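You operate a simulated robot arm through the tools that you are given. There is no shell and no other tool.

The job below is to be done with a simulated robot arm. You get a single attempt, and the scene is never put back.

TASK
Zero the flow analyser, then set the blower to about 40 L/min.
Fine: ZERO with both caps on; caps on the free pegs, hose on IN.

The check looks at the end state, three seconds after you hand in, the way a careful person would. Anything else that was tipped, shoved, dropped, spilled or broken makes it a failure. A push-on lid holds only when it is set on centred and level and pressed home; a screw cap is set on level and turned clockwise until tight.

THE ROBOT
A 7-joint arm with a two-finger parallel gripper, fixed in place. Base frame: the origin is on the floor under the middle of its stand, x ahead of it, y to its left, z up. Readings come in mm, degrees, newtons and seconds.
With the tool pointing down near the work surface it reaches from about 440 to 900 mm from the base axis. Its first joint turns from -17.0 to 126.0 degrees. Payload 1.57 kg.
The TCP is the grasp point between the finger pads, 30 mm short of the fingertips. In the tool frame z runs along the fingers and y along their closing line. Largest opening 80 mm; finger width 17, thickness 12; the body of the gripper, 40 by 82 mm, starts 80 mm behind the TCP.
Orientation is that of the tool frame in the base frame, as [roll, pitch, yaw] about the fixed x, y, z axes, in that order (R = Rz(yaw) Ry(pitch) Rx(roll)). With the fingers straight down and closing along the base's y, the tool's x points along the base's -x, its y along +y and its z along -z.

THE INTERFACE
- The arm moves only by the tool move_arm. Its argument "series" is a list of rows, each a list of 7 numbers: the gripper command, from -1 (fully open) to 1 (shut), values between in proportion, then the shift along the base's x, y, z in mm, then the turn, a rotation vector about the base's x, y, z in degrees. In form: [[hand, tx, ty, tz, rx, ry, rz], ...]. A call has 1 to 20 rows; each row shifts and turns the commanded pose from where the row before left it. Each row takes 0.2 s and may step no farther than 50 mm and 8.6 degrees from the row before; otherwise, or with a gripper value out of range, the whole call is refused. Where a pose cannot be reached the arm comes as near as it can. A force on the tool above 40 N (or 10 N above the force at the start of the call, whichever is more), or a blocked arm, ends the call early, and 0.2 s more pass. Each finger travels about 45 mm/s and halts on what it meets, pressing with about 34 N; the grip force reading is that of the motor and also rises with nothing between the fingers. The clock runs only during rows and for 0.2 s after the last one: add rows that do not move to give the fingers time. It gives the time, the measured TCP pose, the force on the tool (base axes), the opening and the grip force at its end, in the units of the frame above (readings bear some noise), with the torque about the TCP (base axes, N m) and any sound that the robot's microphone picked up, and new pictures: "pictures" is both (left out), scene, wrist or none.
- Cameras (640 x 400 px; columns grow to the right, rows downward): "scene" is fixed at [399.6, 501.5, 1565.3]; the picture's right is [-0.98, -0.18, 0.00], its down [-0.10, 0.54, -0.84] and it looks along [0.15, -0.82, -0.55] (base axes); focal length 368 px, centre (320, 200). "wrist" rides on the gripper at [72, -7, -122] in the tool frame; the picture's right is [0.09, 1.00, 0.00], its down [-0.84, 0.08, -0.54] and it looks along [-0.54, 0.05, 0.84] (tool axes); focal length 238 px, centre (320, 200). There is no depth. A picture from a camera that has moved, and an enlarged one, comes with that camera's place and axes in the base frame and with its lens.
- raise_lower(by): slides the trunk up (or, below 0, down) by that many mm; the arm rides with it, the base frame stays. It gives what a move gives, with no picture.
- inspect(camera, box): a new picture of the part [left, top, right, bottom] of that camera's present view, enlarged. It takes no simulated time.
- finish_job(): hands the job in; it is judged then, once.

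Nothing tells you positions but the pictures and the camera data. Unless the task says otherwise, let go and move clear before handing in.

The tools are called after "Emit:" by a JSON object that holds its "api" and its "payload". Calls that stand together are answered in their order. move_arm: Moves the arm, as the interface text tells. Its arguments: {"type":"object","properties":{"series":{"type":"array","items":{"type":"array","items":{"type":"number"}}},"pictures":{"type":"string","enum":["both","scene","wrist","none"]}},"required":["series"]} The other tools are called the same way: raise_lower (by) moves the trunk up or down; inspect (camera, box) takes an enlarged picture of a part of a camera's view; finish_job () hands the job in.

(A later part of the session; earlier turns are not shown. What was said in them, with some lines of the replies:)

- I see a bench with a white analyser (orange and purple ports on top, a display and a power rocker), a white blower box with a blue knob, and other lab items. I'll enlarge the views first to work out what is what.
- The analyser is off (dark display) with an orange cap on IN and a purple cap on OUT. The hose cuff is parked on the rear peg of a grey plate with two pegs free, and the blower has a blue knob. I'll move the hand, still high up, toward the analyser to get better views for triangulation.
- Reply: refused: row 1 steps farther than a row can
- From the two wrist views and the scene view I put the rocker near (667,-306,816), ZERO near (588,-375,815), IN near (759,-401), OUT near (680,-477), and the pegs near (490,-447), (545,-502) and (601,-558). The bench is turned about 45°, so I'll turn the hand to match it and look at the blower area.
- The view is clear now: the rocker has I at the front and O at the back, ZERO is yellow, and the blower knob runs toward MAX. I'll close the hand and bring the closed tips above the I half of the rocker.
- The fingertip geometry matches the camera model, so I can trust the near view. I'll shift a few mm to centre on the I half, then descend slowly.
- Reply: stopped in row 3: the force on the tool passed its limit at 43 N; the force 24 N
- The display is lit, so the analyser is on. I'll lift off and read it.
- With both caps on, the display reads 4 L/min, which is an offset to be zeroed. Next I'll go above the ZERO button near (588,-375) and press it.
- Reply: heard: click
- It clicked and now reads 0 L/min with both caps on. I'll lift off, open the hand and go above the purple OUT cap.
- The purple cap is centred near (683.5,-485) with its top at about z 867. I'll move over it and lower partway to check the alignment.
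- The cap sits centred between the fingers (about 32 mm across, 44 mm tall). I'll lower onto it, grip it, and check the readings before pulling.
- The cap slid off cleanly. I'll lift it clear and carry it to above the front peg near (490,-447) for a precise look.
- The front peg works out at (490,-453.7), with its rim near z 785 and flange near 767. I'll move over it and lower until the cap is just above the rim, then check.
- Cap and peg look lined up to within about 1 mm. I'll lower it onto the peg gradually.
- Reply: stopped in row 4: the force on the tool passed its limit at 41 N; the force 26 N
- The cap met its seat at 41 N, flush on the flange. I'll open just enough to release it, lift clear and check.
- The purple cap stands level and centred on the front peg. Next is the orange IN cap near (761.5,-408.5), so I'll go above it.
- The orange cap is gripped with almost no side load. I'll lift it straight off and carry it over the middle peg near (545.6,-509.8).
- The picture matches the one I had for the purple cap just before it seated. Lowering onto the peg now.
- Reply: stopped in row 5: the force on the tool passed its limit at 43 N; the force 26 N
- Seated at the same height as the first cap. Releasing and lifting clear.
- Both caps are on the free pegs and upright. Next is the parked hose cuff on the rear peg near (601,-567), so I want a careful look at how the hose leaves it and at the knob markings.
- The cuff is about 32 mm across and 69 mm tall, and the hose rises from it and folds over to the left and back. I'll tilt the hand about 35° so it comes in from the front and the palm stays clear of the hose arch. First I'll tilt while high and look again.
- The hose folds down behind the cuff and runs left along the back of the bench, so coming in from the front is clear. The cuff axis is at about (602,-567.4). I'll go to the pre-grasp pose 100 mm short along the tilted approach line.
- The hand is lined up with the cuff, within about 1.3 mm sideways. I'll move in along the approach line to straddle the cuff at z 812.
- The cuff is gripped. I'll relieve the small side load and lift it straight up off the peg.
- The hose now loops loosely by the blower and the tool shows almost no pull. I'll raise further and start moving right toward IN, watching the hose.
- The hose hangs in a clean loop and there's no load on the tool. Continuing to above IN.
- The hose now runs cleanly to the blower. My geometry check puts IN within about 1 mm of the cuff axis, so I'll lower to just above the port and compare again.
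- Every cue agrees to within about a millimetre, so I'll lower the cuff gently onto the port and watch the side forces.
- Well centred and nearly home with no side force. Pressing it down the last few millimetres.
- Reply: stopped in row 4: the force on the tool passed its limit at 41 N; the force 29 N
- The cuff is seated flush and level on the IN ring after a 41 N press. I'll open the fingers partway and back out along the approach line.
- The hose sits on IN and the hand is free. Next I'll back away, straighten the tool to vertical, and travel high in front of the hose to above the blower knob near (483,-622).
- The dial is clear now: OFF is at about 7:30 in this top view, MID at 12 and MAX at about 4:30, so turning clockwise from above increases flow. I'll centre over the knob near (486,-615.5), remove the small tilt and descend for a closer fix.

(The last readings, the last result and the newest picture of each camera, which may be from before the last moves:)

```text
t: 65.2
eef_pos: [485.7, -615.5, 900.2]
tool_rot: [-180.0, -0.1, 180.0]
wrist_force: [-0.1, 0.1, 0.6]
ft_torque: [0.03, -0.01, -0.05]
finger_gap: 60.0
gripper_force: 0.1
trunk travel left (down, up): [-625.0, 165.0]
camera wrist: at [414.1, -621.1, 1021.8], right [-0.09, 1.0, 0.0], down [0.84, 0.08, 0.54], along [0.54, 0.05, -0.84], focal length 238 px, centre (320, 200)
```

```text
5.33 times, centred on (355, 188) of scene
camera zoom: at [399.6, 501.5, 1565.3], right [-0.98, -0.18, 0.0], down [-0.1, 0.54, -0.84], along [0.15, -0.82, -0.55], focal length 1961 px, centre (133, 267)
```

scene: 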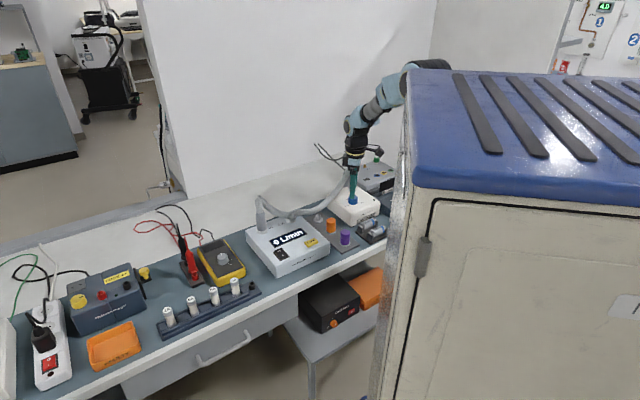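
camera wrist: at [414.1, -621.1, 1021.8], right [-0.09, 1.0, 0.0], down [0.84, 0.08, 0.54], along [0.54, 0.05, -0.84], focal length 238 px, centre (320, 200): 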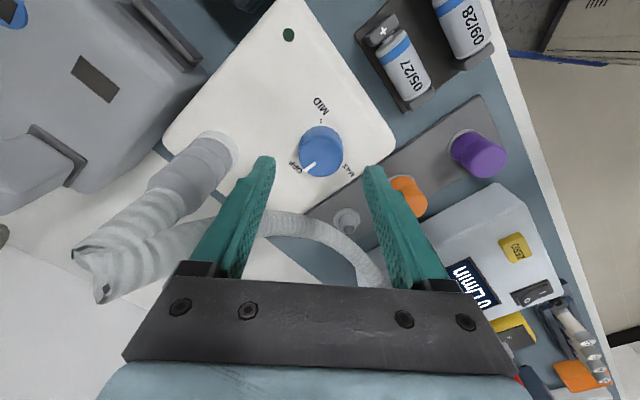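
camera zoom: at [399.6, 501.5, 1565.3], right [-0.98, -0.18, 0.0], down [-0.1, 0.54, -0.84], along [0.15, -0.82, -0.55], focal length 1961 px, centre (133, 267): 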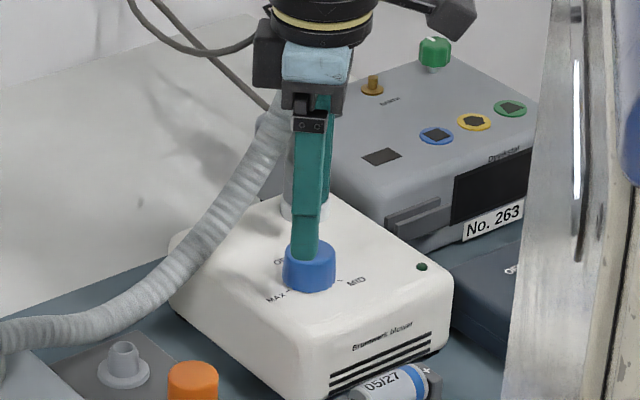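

Emit:
{"api": "move_arm", "payload": {"series": [[-0.5, 1.2, 0.3, -20, 0, 0, 0], [-0.5, 0, 0, -10, 0, 0, 0], [-0.5, 0, 0, -8, 0, 0, 0], [-0.5, 0, 0, 0, 0, 0, 0]]}}

Emit:
{"api": "inspect", "payload": {"camera": "wrist", "box": [250, 80, 390, 200]}}

Emit:
{"api": "inspect", "payload": {"camera": "scene", "box": [325, 170, 385, 225]}}

```text
t: 66.2
eef_pos: [487.1, -615.9, 862.0]
tool_rot: [179.9, 0.1, 179.9]
wrist_force: [0.2, 0.0, 0.1]
ft_torque: [-0.02, -0.04, -0.01]
finger_gap: 59.9
gripper_force: 0.1
trunk travel left (down, up): [-625.0, 165.0]
camera wrist: at [415.6, -620.8, 984.1], right [-0.09, 1.0, 0.0], down [0.84, 0.08, 0.54], along [0.54, 0.05, -0.84], focal length 238 px, centre (320, 200)
```

scene: 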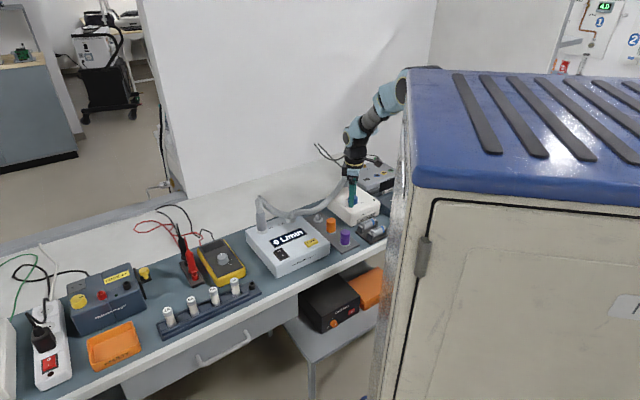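
wrist: 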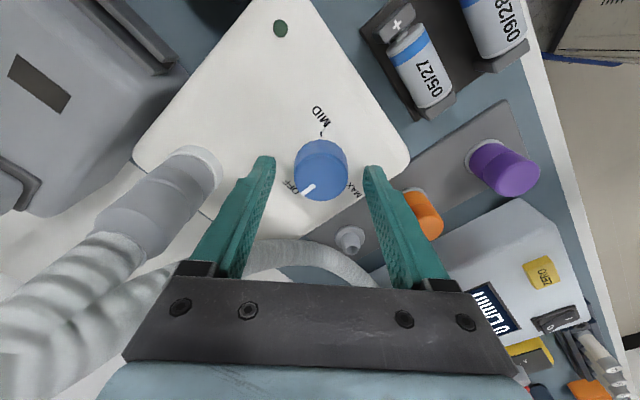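

```text
3.33 times, centred on (320, 140) of wrist
camera zoom: at [415.6, -620.8, 984.1], right [-0.09, 1.0, 0.0], down [0.84, 0.08, 0.54], along [0.54, 0.05, -0.84], focal length 794 px, centre (320, 400)
```

zoom: 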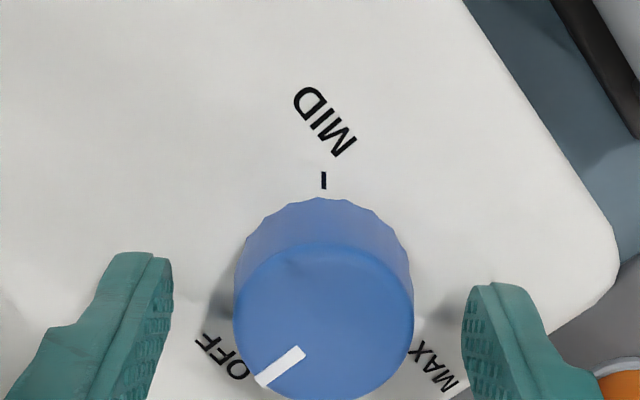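

```text
7.27 times, centred on (355, 198) of scene
camera zoom: at [399.6, 501.5, 1565.3], right [-0.98, -0.18, 0.0], down [-0.1, 0.54, -0.84], along [0.15, -0.82, -0.55], focal length 2674 px, centre (66, 218)
```

zoom: 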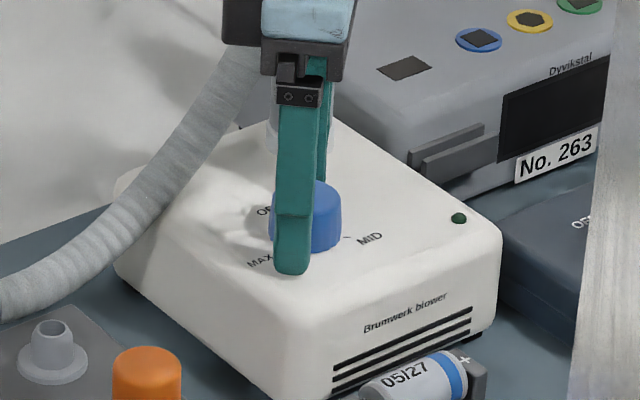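

The knob is centred between the fingers. I'll lower 2 mm more, grip it, and check for side load.

Emit:
{"api": "move_arm", "payload": {"series": [[-0.5, 0.4, 0.2, -2, 0, 0, 0], [0, 0, 0, 0, 0, 0, 0], [1, 0, 0, 0, 0, 0, 0], [1, 0, 0, 0, 0, 0, 0], [1, 0, 0, 0, 0, 0, 0]], "pictures": "wrist"}}

Emit:
{"api": "inspect", "payload": {"camera": "wrist", "box": [250, 80, 390, 200]}}

```text
t: 67.4
eef_pos: [488.7, -614.6, 859.3]
tool_rot: [-180.0, -0.1, 179.9]
wrist_force: [0.7, 1.4, 0.0]
ft_torque: [0.02, -0.03, 0.0]
finger_gap: 35.3
gripper_force: 35.7
trunk travel left (down, up): [-625.0, 165.0]
camera wrist: at [416.1, -620.5, 982.0], right [-0.09, 1.0, 0.0], down [0.84, 0.08, 0.54], along [0.54, 0.05, -0.84], focal length 238 px, centre (320, 200)
```

wrist: 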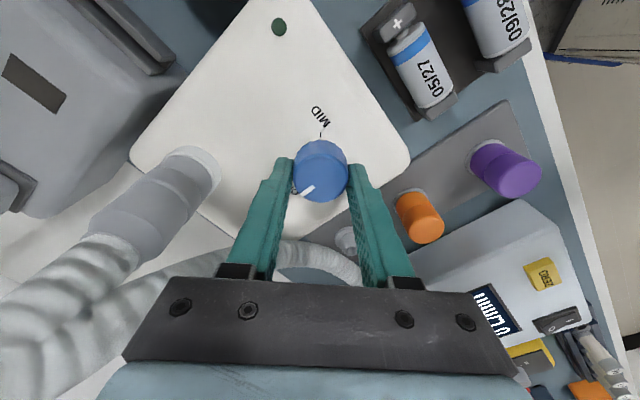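

```text
3.33 times, centred on (320, 140) of wrist
camera zoom: at [416.1, -620.5, 982.0], right [-0.09, 1.0, 0.0], down [0.84, 0.08, 0.54], along [0.54, 0.05, -0.84], focal length 794 px, centre (320, 400)
```

zoom: 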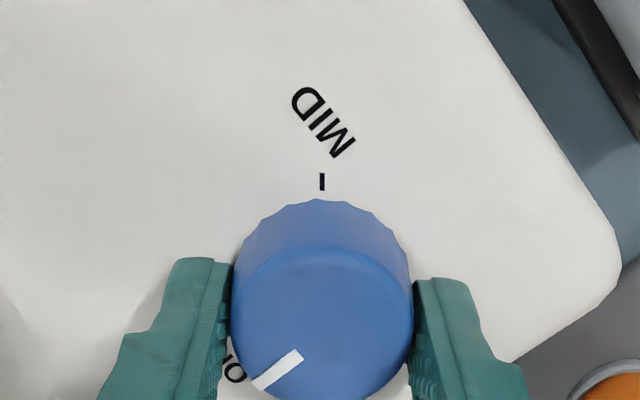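

Gripped with almost no side load. Turning 30° clockwise, then reading the display and the knob.

Emit:
{"api": "move_arm", "payload": {"series": [[1, 0, 0, 0, 0, 0, -7.5], [1, 0, 0, 0, 0, 0, -7.5], [1, 0, 0, 0, 0, 0, -7.5], [1, 0, 0, 0, 0, 0, -7.5], [1, 0, 0, 0, 0, 0, 0]]}}

Emit:
{"api": "inspect", "payload": {"camera": "scene", "box": [230, 180, 390, 260]}}

Emit:
{"api": "inspect", "payload": {"camera": "wrist", "box": [250, 80, 390, 200]}}

```text
t: 68.6
eef_pos: [487.7, -616.4, 860.1]
tool_rot: [179.9, 0.1, 149.8]
wrist_force: [1.1, -11.7, -1.5]
ft_torque: [-0.42, -0.16, 0.02]
finger_gap: 35.6
gripper_force: 43.2
trunk travel left (down, up): [-625.0, 165.0]
camera wrist: at [421.9, -584.9, 981.9], right [0.42, 0.91, 0.0], down [0.76, -0.35, 0.54], along [0.49, -0.23, -0.84], focal length 238 px, centre (320, 200)
```

scene: 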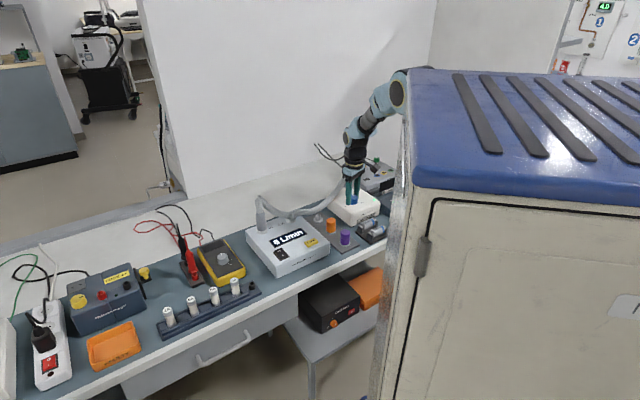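
wrist: 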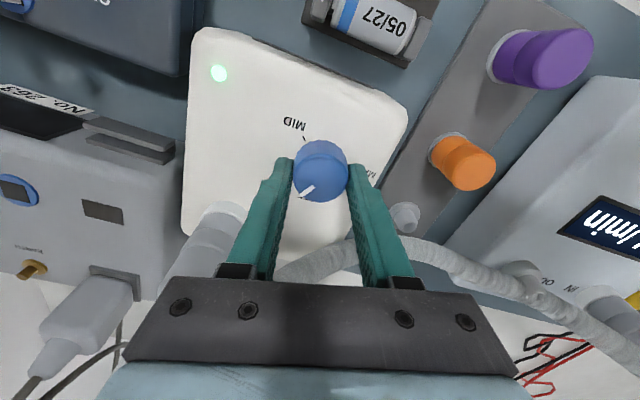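

```text
4.00 times, centred on (310, 220) of scene
camera zoom: at [399.6, 501.5, 1565.3], right [-0.98, -0.18, 0.0], down [-0.1, 0.54, -0.84], along [0.15, -0.82, -0.55], focal length 1470 px, centre (360, 120)
```

zoom: 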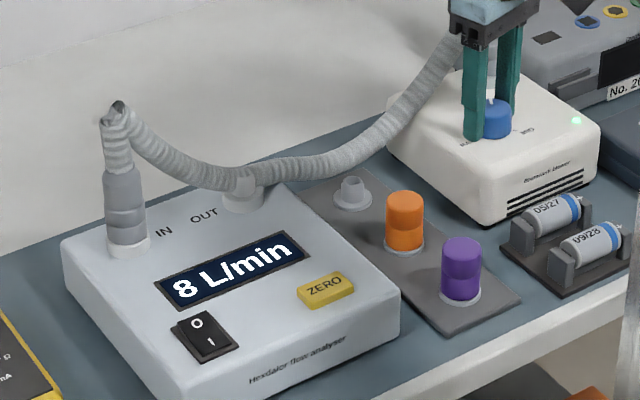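

```text
3.33 times, centred on (320, 140) of wrist
camera zoom: at [421.9, -584.9, 981.9], right [0.42, 0.91, 0.0], down [0.76, -0.35, 0.54], along [0.49, -0.23, -0.84], focal length 794 px, centre (320, 400)
```

zoom: 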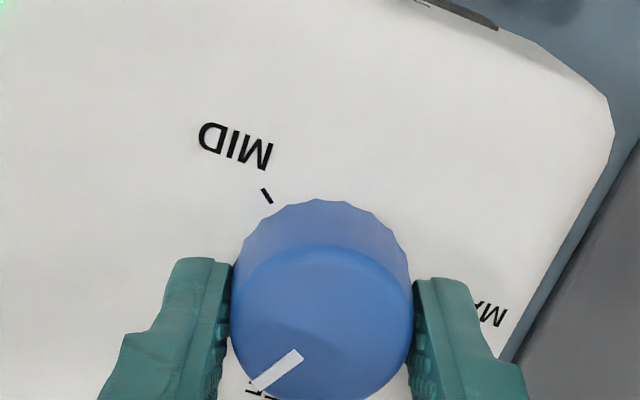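

It works: the blower's LED is lit and the analyser reads 8 L/min. I'll relieve the small side force and keep turning.

Emit:
{"api": "move_arm", "payload": {"series": [[1, 0.1, -1.1, 0, 0, 0, 0], [1, 0, 0, 0, 0, 0, -7.5], [1, 0, 0, 0, 0, 0, -7.5], [1, 0, 0, 0, 0, 0, -7.5], [1, 0, 0, 0, 0, 0, -7.5], [1, 0, 0, 0, 0, 0, 0]], "pictures": "scene"}}

Emit:
{"api": "inspect", "payload": {"camera": "scene", "box": [230, 180, 390, 260]}}

```text
t: 70.0
eef_pos: [487.3, -617.6, 860.8]
tool_rot: [-179.9, 0.0, 119.9]
wrist_force: [-9.7, -17.1, 4.3]
ft_torque: [-0.38, 0.46, 0.07]
finger_gap: 35.4
gripper_force: 42.3
trunk travel left (down, up): [-625.0, 165.0]
```

scene: 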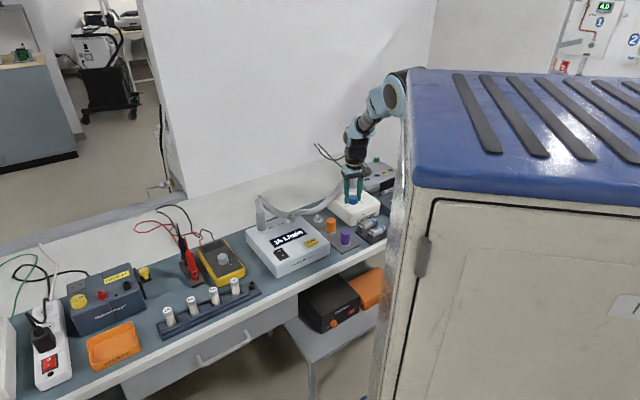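

```text
4.00 times, centred on (310, 220) of scene
camera zoom: at [399.6, 501.5, 1565.3], right [-0.98, -0.18, 0.0], down [-0.1, 0.54, -0.84], along [0.15, -0.82, -0.55], focal length 1470 px, centre (360, 120)
```

zoom: 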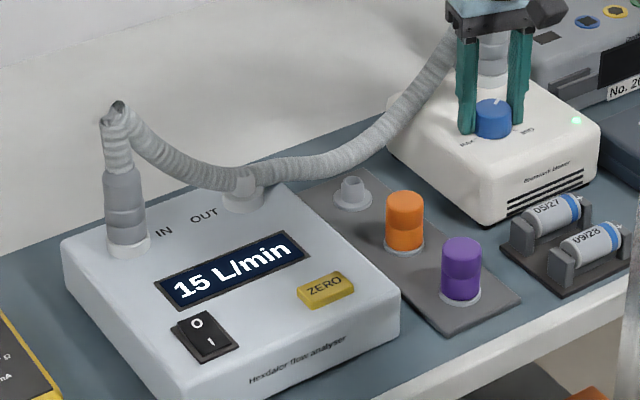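

Now 15 L/min at 60° of turn, so about 0.25 L/min per degree and the target is near 160°. I'll relieve the side load and continue to the end of this wrist stroke.

Emit:
{"api": "move_arm", "payload": {"series": [[1, -0.8, -1.6, 0, 0, 0, 0], [1, 0, 0, 0, 0, 0, -7.5], [1, 0, 0, 0, 0, 0, -7.5], [1, 0, 0, 0, 0, 0, 0]], "pictures": "none"}}

```text
t: 71.0
eef_pos: [486.0, -618.2, 860.1]
tool_rot: [-179.9, -0.1, 104.8]
wrist_force: [-16.0, -10.5, 8.2]
ft_torque: [-0.08, 0.51, 0.04]
finger_gap: 35.1
gripper_force: 42.4
trunk travel left (down, up): [-625.0, 165.0]
```

Emit:
{"api": "move_arm", "payload": {"series": [[1, -1.4, -0.8, 0, 0, 0, 0], [1, 0, 0, 0, 0, 0, -7.5], [1, 0, 0, 0, 0, 0, -7.5], [1, 0, 0, 0, 0, 0, 0]]}}

Emit:
{"api": "inspect", "payload": {"camera": "scene", "box": [230, 180, 390, 260]}}

Emit:
{"api": "inspect", "payload": {"camera": "wrist", "box": [250, 80, 390, 200]}}

```text
t: 72.0
eef_pos: [485.2, -617.9, 860.0]
tool_rot: [179.9, -0.1, 89.8]
wrist_force: [-17.6, -3.9, 7.8]
ft_torque: [-0.11, 0.64, 0.03]
finger_gap: 35.5
gripper_force: 42.6
trunk travel left (down, up): [-625.0, 165.0]
camera wrist: at [478.3, -545.3, 982.0], right [1.0, 0.09, 0.0], down [0.08, -0.84, 0.54], along [0.05, -0.54, -0.84], focal length 238 px, centre (320, 200)
```

scene: 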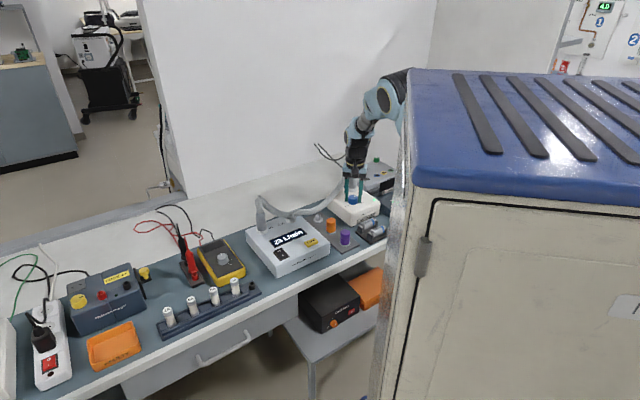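
wrist: 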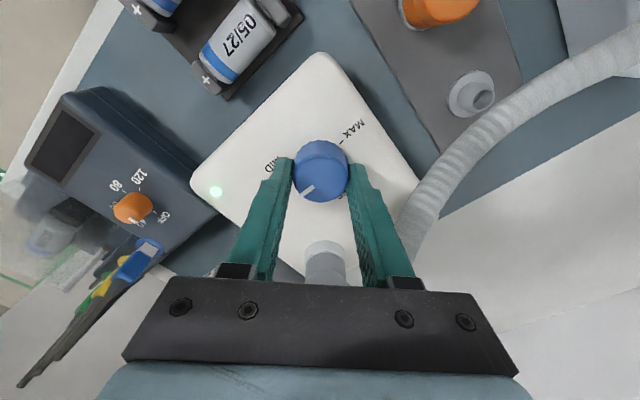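

```text
4.00 times, centred on (310, 220) of scene
camera zoom: at [399.6, 501.5, 1565.3], right [-0.98, -0.18, 0.0], down [-0.1, 0.54, -0.84], along [0.15, -0.82, -0.55], focal length 1470 px, centre (360, 120)
```

zoom: 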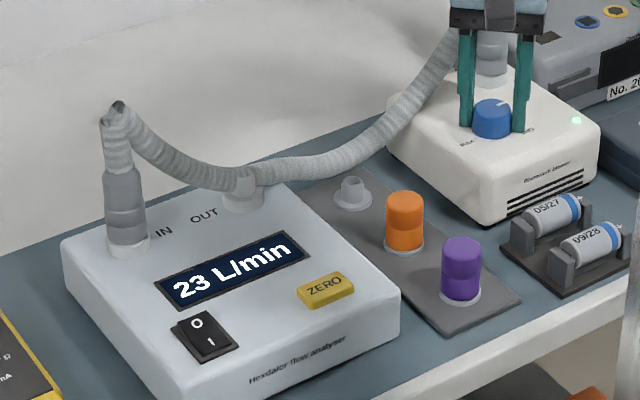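

```text
3.33 times, centred on (320, 140) of wrist
camera zoom: at [478.3, -545.3, 982.0], right [1.0, 0.09, 0.0], down [0.08, -0.84, 0.54], along [0.05, -0.54, -0.84], focal length 794 px, centre (320, 400)
```

zoom: 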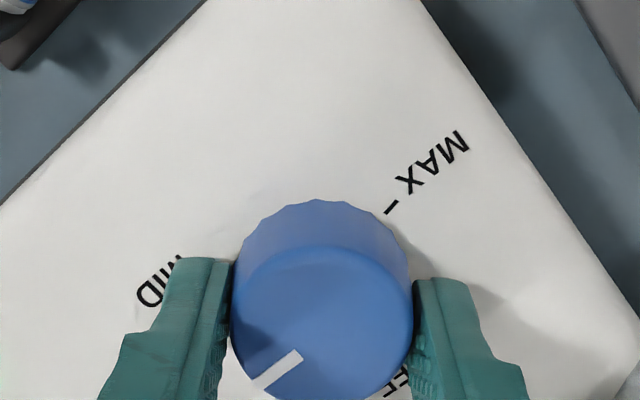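

23 L/min at 90°, which fits. The side loads tell me the true knob axis is nearer (484,-615), so I'll release, lift, wind the wrist back, and regrip on centre.

Emit:
{"api": "move_arm", "payload": {"series": [[0, 0, 0, 0, 0, 0, 0], [-0.5, 0, 0, 0, 0, 0, 0], [-0.5, 0, 0, 0, 0, 0, 0], [-0.5, 0, 0, 15, 0, 0, 0], [-0.5, -1.2, 2.7, 15, 0, 0, 7.5], [-0.5, 0, 0, 5, 0, 0, 7.5], [-0.5, 0, 0, 0, 0, 0, 7.5], [-0.5, 0, 0, 0, 0, 0, 7.5], [-0.5, 0, 0, 0, 0, 0, 7.5], [-0.5, 0, 0, 0, 0, 0, 7.5], [-0.5, 0, 0, 0, 0, 0, 7.5], [-0.5, 0, 0, 0, 0, 0, 7.5], [-0.5, 0, 0, 0, 0, 0, 7.5], [-0.5, 0, 0, 0, 0, 0, 7.5], [-0.5, 0, 0, 0, 0, 0, 7.5], [-0.5, 0, 0, 0, 0, 0, 7.5], [-0.5, 0, 0, 0, 0, 0, 0], [-0.5, 0, 0, 0, 0, 0, 0]]}}

Emit:
{"api": "inspect", "payload": {"camera": "scene", "box": [230, 180, 390, 260]}}

Emit:
{"api": "inspect", "payload": {"camera": "wrist", "box": [250, 80, 390, 200]}}

```text
t: 75.8
eef_pos: [485.1, -616.4, 895.3]
tool_rot: [179.9, 0.0, -180.0]
wrist_force: [0.1, 0.0, 0.0]
ft_torque: [-0.02, -0.01, -0.01]
finger_gap: 60.1
gripper_force: 0.1
trunk travel left (down, up): [-625.0, 165.0]
camera wrist: at [412.6, -621.5, 1017.1], right [-0.09, 1.0, 0.0], down [0.84, 0.08, 0.54], along [0.54, 0.05, -0.84], focal length 238 px, centre (320, 200)
```

scene: 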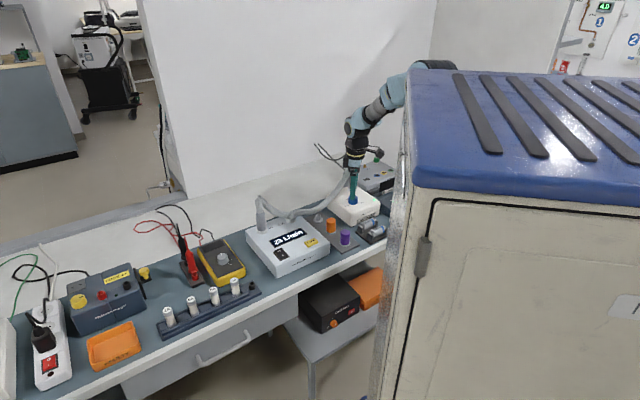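
wrist: 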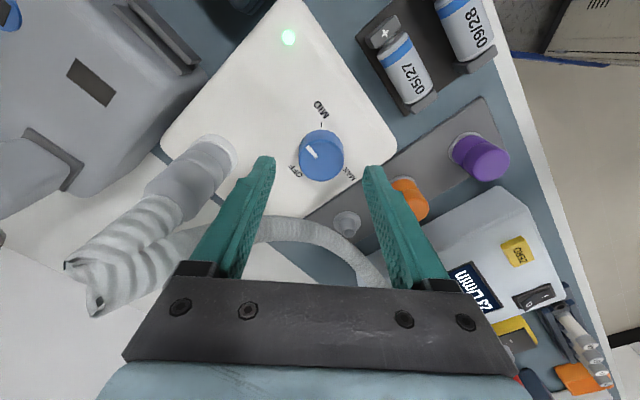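

```text
4.00 times, centred on (310, 220) of scene
camera zoom: at [399.6, 501.5, 1565.3], right [-0.98, -0.18, 0.0], down [-0.1, 0.54, -0.84], along [0.15, -0.82, -0.55], focal length 1470 px, centre (360, 120)
```

zoom: 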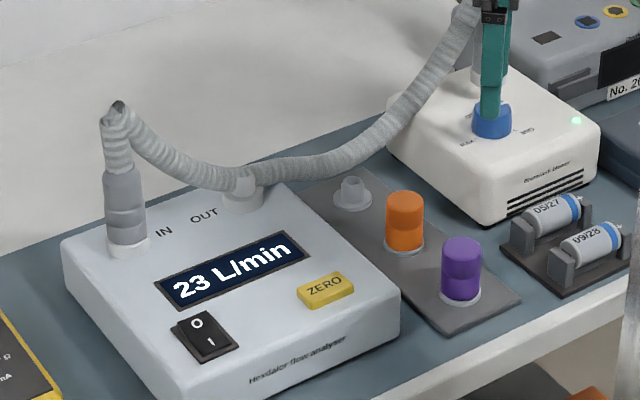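

```text
3.33 times, centred on (320, 140) of wrist
camera zoom: at [412.6, -621.5, 1017.1], right [-0.09, 1.0, 0.0], down [0.84, 0.08, 0.54], along [0.54, 0.05, -0.84], focal length 794 px, centre (320, 400)
```

zoom: 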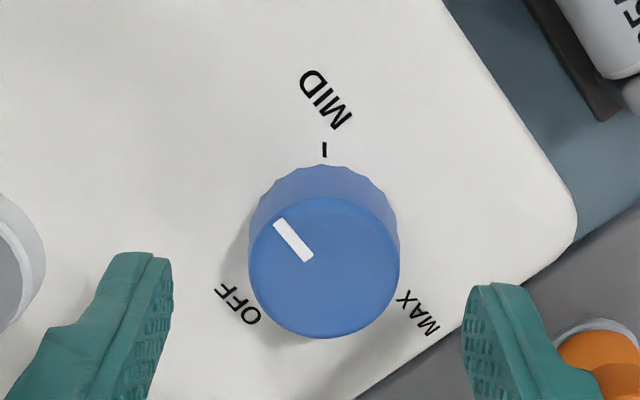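

The reading holds at 23 L/min with the hand off. The hand is now on the knob's axis, so I'll lower (2 mm higher than before, because a tip was just touching the blower top), regrip, and turn about 30° more.

Emit:
{"api": "move_arm", "payload": {"series": [[-0.5, 0, 0, -16, 0, 0, 0], [-0.5, 0, 0, -16, 0, 0, 0], [0, 0, 0, 0, 0, 0, 0], [1, 0, 0, 0, 0, 0, 0], [1, 0, 0, 0, 0, 0, 0], [1, 0, 0, 0, 0, 0, 0], [1, 0, 0, 0, 0, 0, -7.5], [1, 0, 0, 0, 0, 0, -7.5], [1, 0, 0, 0, 0, 0, -7.5], [1, 0, 0, 0, 0, 0, -7.5], [1, 0, 0, 0, 0, 0, 0]], "pictures": "scene"}}

Emit:
{"api": "inspect", "payload": {"camera": "scene", "box": [230, 180, 390, 260]}}

```text
t: 78.2
eef_pos: [484.6, -615.7, 863.9]
tool_rot: [179.9, -0.2, 149.9]
wrist_force: [1.2, 15.4, -3.3]
ft_torque: [0.28, -0.36, 0.02]
finger_gap: 35.5
gripper_force: 42.9
trunk travel left (down, up): [-625.0, 165.0]
```

scene: 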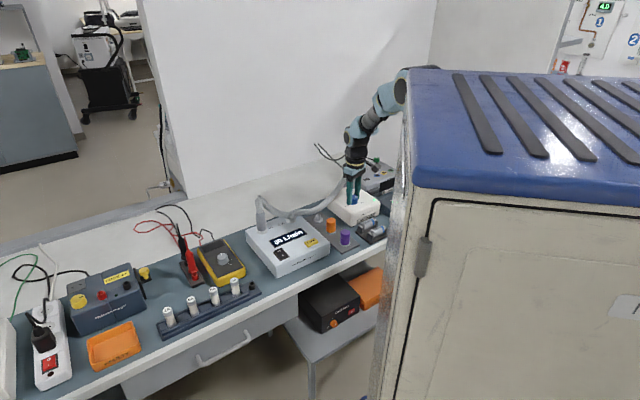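

```text
4.00 times, centred on (310, 220) of scene
camera zoom: at [399.6, 501.5, 1565.3], right [-0.98, -0.18, 0.0], down [-0.1, 0.54, -0.84], along [0.15, -0.82, -0.55], focal length 1470 px, centre (360, 120)
```

zoom: 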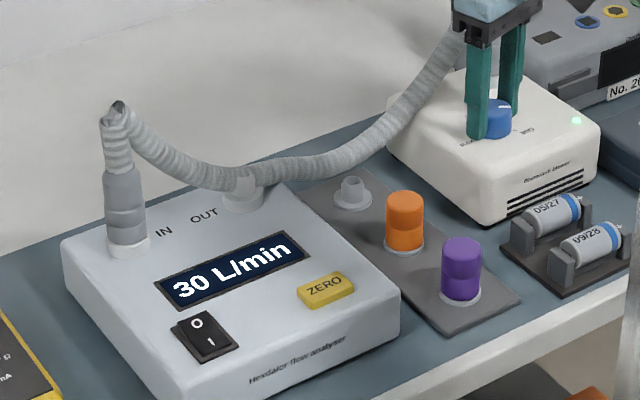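

30 L/min now. Relieving the side load and turning on.

Emit:
{"api": "move_arm", "payload": {"series": [[1, 0.3, 1.3, 0, 0, 0, 0], [1, 0, 0, 0, 0, 0, -7.5], [1, 0.3, 0.3, 0, 0, 0, -7.5], [1, 0.3, 0.3, 0, 0, 0, -7.5], [1, 0, 0, 0, 0, 0, 0]], "pictures": "scene"}}

Emit:
{"api": "inspect", "payload": {"camera": "scene", "box": [230, 180, 390, 260]}}

```text
t: 79.4
eef_pos: [486.1, -615.6, 863.9]
tool_rot: [179.9, 0.0, 127.3]
wrist_force: [-4.0, 3.3, -5.0]
ft_torque: [0.25, 0.23, 0.01]
finger_gap: 35.2
gripper_force: 42.2
trunk travel left (down, up): [-625.0, 165.0]
```

scene: 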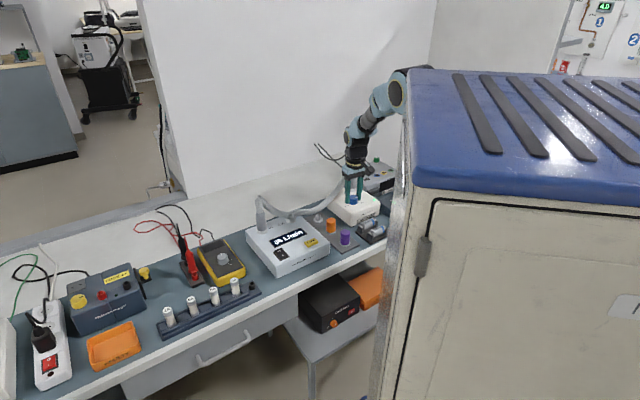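

```text
4.00 times, centred on (310, 220) of scene
camera zoom: at [399.6, 501.5, 1565.3], right [-0.98, -0.18, 0.0], down [-0.1, 0.54, -0.84], along [0.15, -0.82, -0.55], focal length 1470 px, centre (360, 120)
```

zoom: 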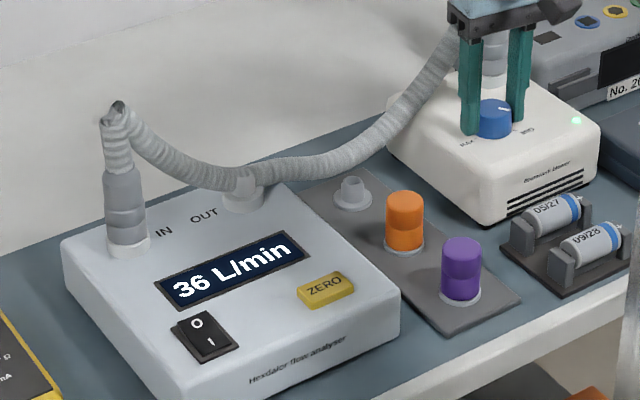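

36 L/min, with low side force. About 15° more to go.

Emit:
{"api": "move_arm", "payload": {"series": [[1, 0, 0.2, 0, 0, 0, -7.5], [1, 0, 0.2, 0, 0, 0, -8], [1, 0, 0, 0, 0, 0, 0], [1, 0, 0, 0, 0, 0, 0]], "pictures": "scene"}}

Emit:
{"api": "inspect", "payload": {"camera": "scene", "box": [230, 180, 390, 260]}}

```text
t: 80.4
eef_pos: [485.9, -615.5, 863.8]
tool_rot: [-180.0, 0.1, 111.8]
wrist_force: [-6.1, -7.4, -4.4]
ft_torque: [-0.33, 0.15, 0.0]
finger_gap: 35.6
gripper_force: 42.4
trunk travel left (down, up): [-625.0, 165.0]
```

scene: 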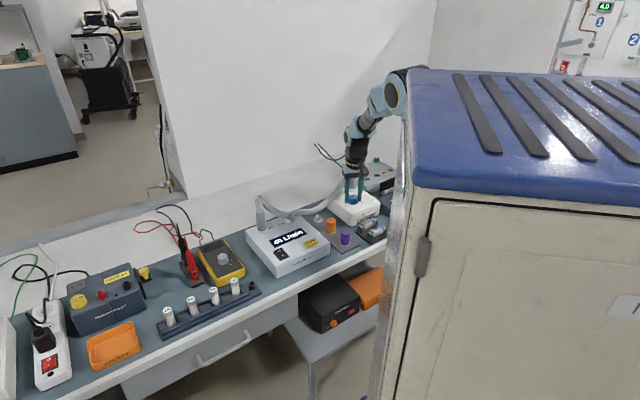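

```text
4.00 times, centred on (310, 220) of scene
camera zoom: at [399.6, 501.5, 1565.3], right [-0.98, -0.18, 0.0], down [-0.1, 0.54, -0.84], along [0.15, -0.82, -0.55], focal length 1470 px, centre (360, 120)
```

zoom: 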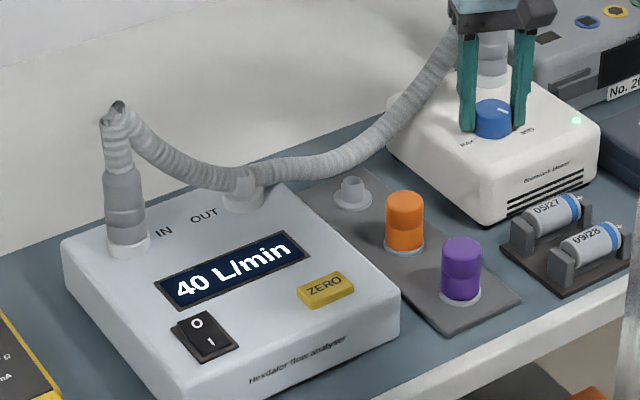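

It reads 40 L/min. I'll release the knob, lift straight up and clear away, then check that it holds.

Emit:
{"api": "move_arm", "payload": {"series": [[0, 0, 0, 0, 0, 0, 0], [-0.5, 0, 0, 0, 0, 0, 0], [-0.5, 0, 0, 0, 0, 0, 0], [-0.5, 0, 0, 15, 0, 0, 0], [-0.5, 0, 0, 40, 0, 0, 0], [-0.5, 0, 0, 45, 0, 0, 0], [-0.5, 0, 0, 45, 0, 0, 0], [-0.5, 0, 0, 0, 0, 0, 0]]}}

Emit:
{"api": "inspect", "payload": {"camera": "scene", "box": [230, 160, 390, 260]}}

Emit:
{"api": "inspect", "payload": {"camera": "wrist", "box": [180, 20, 520, 260]}}

```text
t: 82.2
eef_pos: [485.4, -614.4, 1007.1]
tool_rot: [-179.9, 0.0, 111.8]
wrist_force: [0.5, 0.4, -0.1]
ft_torque: [0.05, -0.01, -0.02]
finger_gap: 59.8
gripper_force: 0.0
trunk travel left (down, up): [-625.0, 165.0]
camera wrist: at [452.0, -548.0, 1129.1], right [0.89, 0.46, 0.0], down [0.38, -0.75, 0.54], along [0.25, -0.48, -0.84], focal length 238 px, centre (320, 200)
```

scene: 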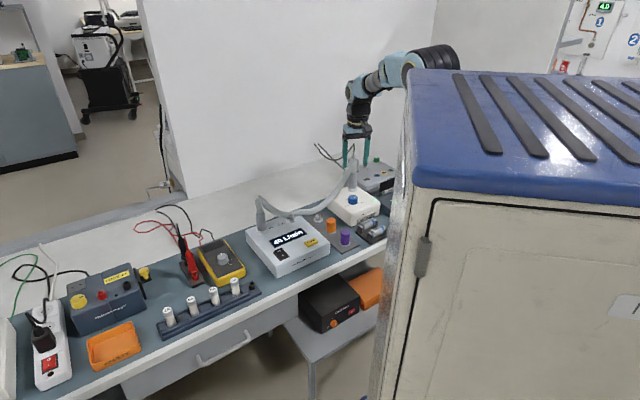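
wrist: 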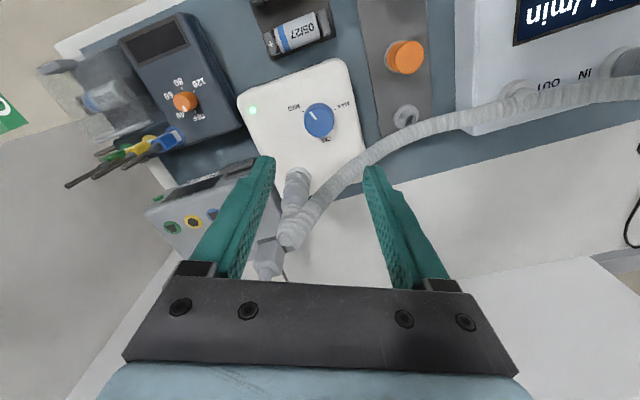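

```text
4.00 times, centred on (310, 210) of scene
camera zoom: at [399.6, 501.5, 1565.3], right [-0.98, -0.18, 0.0], down [-0.1, 0.54, -0.84], along [0.15, -0.82, -0.55], focal length 1470 px, centre (360, 160)
```

zoom: 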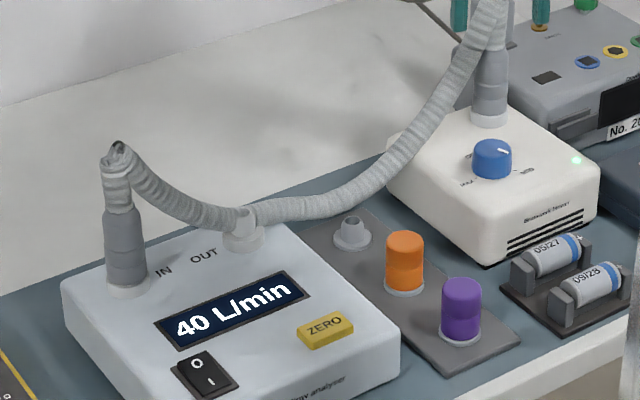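

```text
1.67 times, centred on (350, 140) of wrist
camera zoom: at [452.0, -548.0, 1129.1], right [0.89, 0.46, 0.0], down [0.38, -0.75, 0.54], along [0.25, -0.48, -0.84], focal length 397 px, centre (270, 300)
```

zoom: 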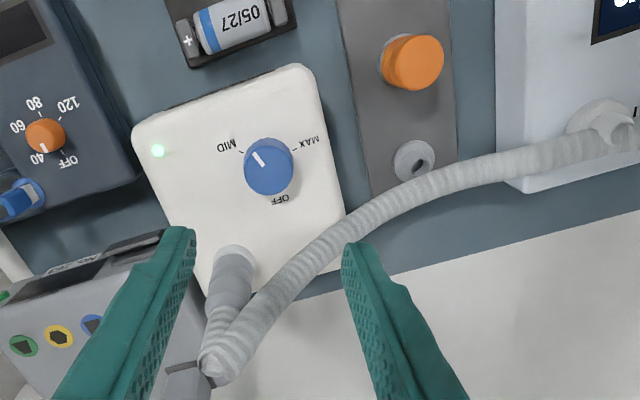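

The display holds at 40 L/min with the hand off. I'll retreat well clear and make a final check of everything.

Emit:
{"api": "move_arm", "payload": {"series": [[-0.5, 0, 0, 45, 0, 0, 0], [-0.5, 0, 0, 45, 0, 0, 0], [-0.5, 0, 25, 40, 0, 0, 0], [-0.5, 10, 45, 0, 0, 0, 0], [-0.5, 10, 45, 0, 0, 0, 0], [-0.5, 10, 45, 0, 0, 0, 0], [-0.5, 10, 45, 0, 0, 0, 0], [-0.5, 10, 45, 0, 0, 0, 0], [-0.5, 0, 0, 0, 0, 0, 0], [-0.5, 0, 0, 0, 0, 0, 0], [-0.5, 0, 0, 0, 0, 0, 0]]}}

Emit:
{"api": "inspect", "payload": {"camera": "scene", "box": [230, 150, 390, 260]}}

Emit:
{"api": "inspect", "payload": {"camera": "scene", "box": [245, 185, 315, 245]}}

Emit:
{"api": "inspect", "payload": {"camera": "scene", "box": [20, 190, 270, 390]}}

Emit:
{"api": "inspect", "payload": {"camera": "wrist", "box": [150, 40, 550, 280]}}

```text
t: 84.6
eef_pos: [536.3, -363.2, 1137.7]
tool_rot: [-180.0, 0.0, 111.8]
wrist_force: [-0.6, -0.1, -0.2]
ft_torque: [0.0, 0.01, -0.02]
finger_gap: 59.7
gripper_force: 0.2
trunk travel left (down, up): [-625.0, 165.0]
camera wrist: at [502.1, -299.1, 1259.5], right [0.89, 0.46, 0.0], down [0.38, -0.75, 0.54], along [0.25, -0.48, -0.84], focal length 238 px, centre (320, 200)
```

scene: 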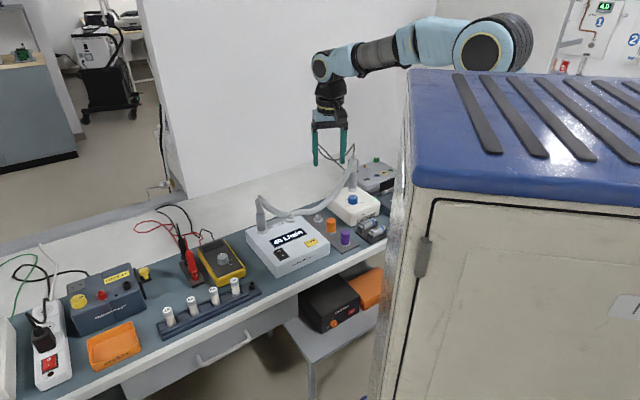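
wrist: 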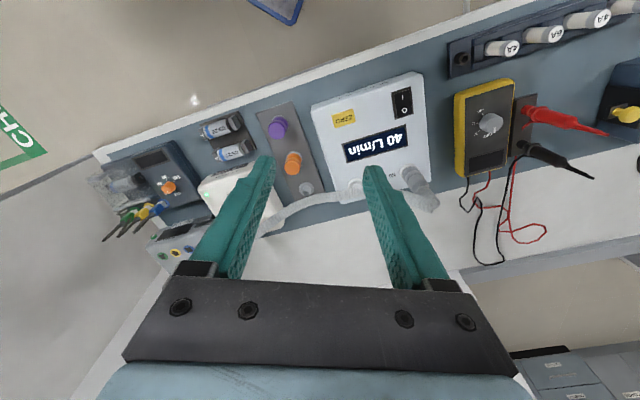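

```text
3.64 times, centred on (310, 205) of scene
camera zoom: at [399.6, 501.5, 1565.3], right [-0.98, -0.18, 0.0], down [-0.1, 0.54, -0.84], along [0.15, -0.82, -0.55], focal length 1337 px, centre (356, 182)
```

zoom: 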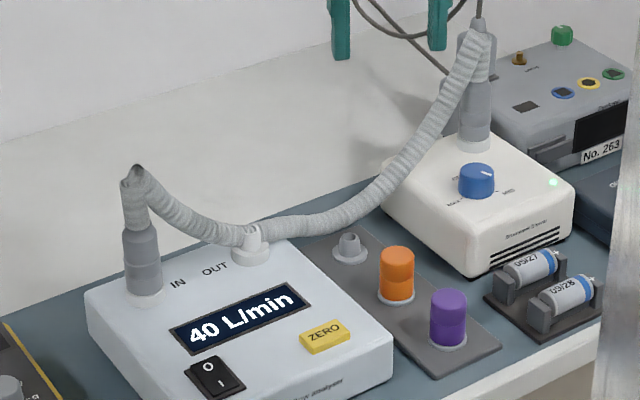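

```text
6.67 times, centred on (280, 215) of scene
camera zoom: at [399.6, 501.5, 1565.3], right [-0.98, -0.18, 0.0], down [-0.1, 0.54, -0.84], along [0.15, -0.82, -0.55], focal length 2451 px, centre (587, 100)
```

zoom: 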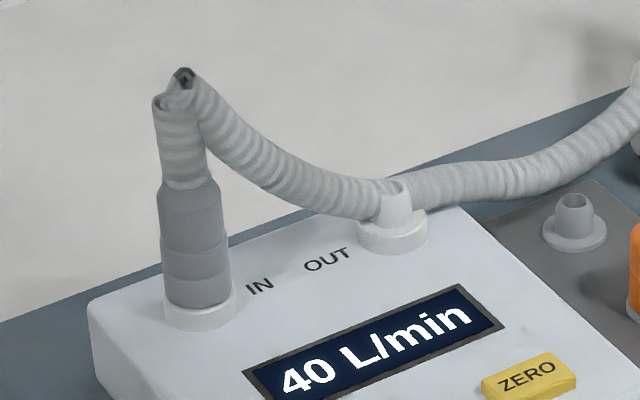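

```text
2.00 times, centred on (145, 290) of scene
camera zoom: at [399.6, 501.5, 1565.3], right [-0.98, -0.18, 0.0], down [-0.1, 0.54, -0.84], along [0.15, -0.82, -0.55], focal length 735 px, centre (670, 20)
```

zoom: 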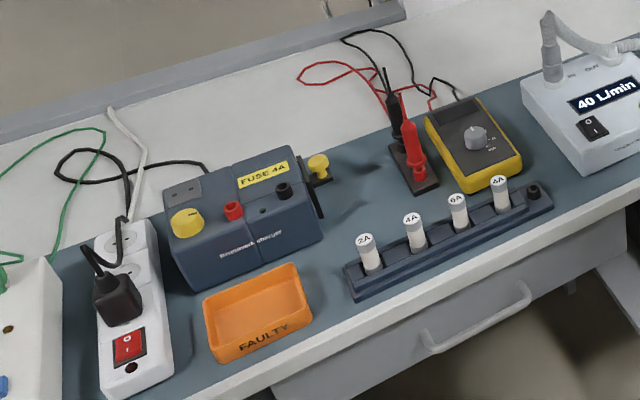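

```text
1.60 times, centred on (350, 160) of wrist
camera zoom: at [502.1, -299.1, 1259.5], right [0.89, 0.46, 0.0], down [0.38, -0.75, 0.54], along [0.25, -0.48, -0.84], focal length 381 px, centre (272, 264)
```

zoom: 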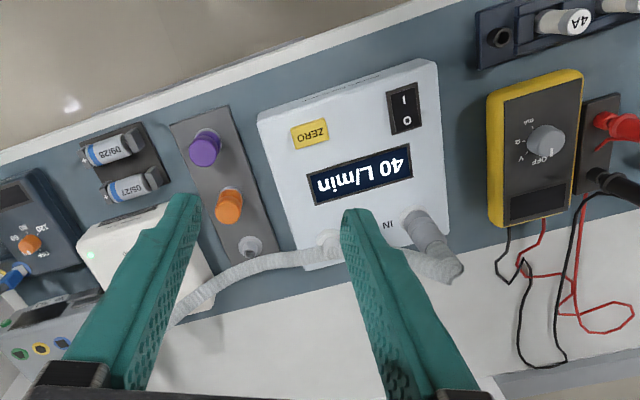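

Everything checks out:
- The analyser is on, was zeroed with both caps fitted, and now reads a steady 40 L/min.
- The caps sit level on the two pegs that were free, and the hose cuff is seated on IN with OUT open.
- Nothing else on the bench looks disturbed, and the hand is clear.

I'm handing in the job.

Emit:
{"api": "finish_job", "payload": {}}

```text
The job is handed in.
```

I zeroed the flow analyser and set the blower; the display held steady at 40 L/min with the hand off. The job is handed in, and I don't have the check's result.

- **Zeroing:** the analyser was off, so I switched it on. With both caps on it read 4 L/min. I pressed ZERO, it clicked, and it read 0.
- **Caps:** the purple OUT cap is on the front peg and the orange IN cap is on the middle peg. Both were pressed home and stand level.
- **Hose:** the cuff is off the rear peg and seated flush on IN. OUT is open, and the hose passes just behind it.
- **Blower:** I turned the knob clockwise from OFF in two grips, to a little past MID. In the first grip a fingertip pressed lightly on the blower's top; I saw no mark.

Nothing else on the bench looked moved, and the arm was clear when I handed in.
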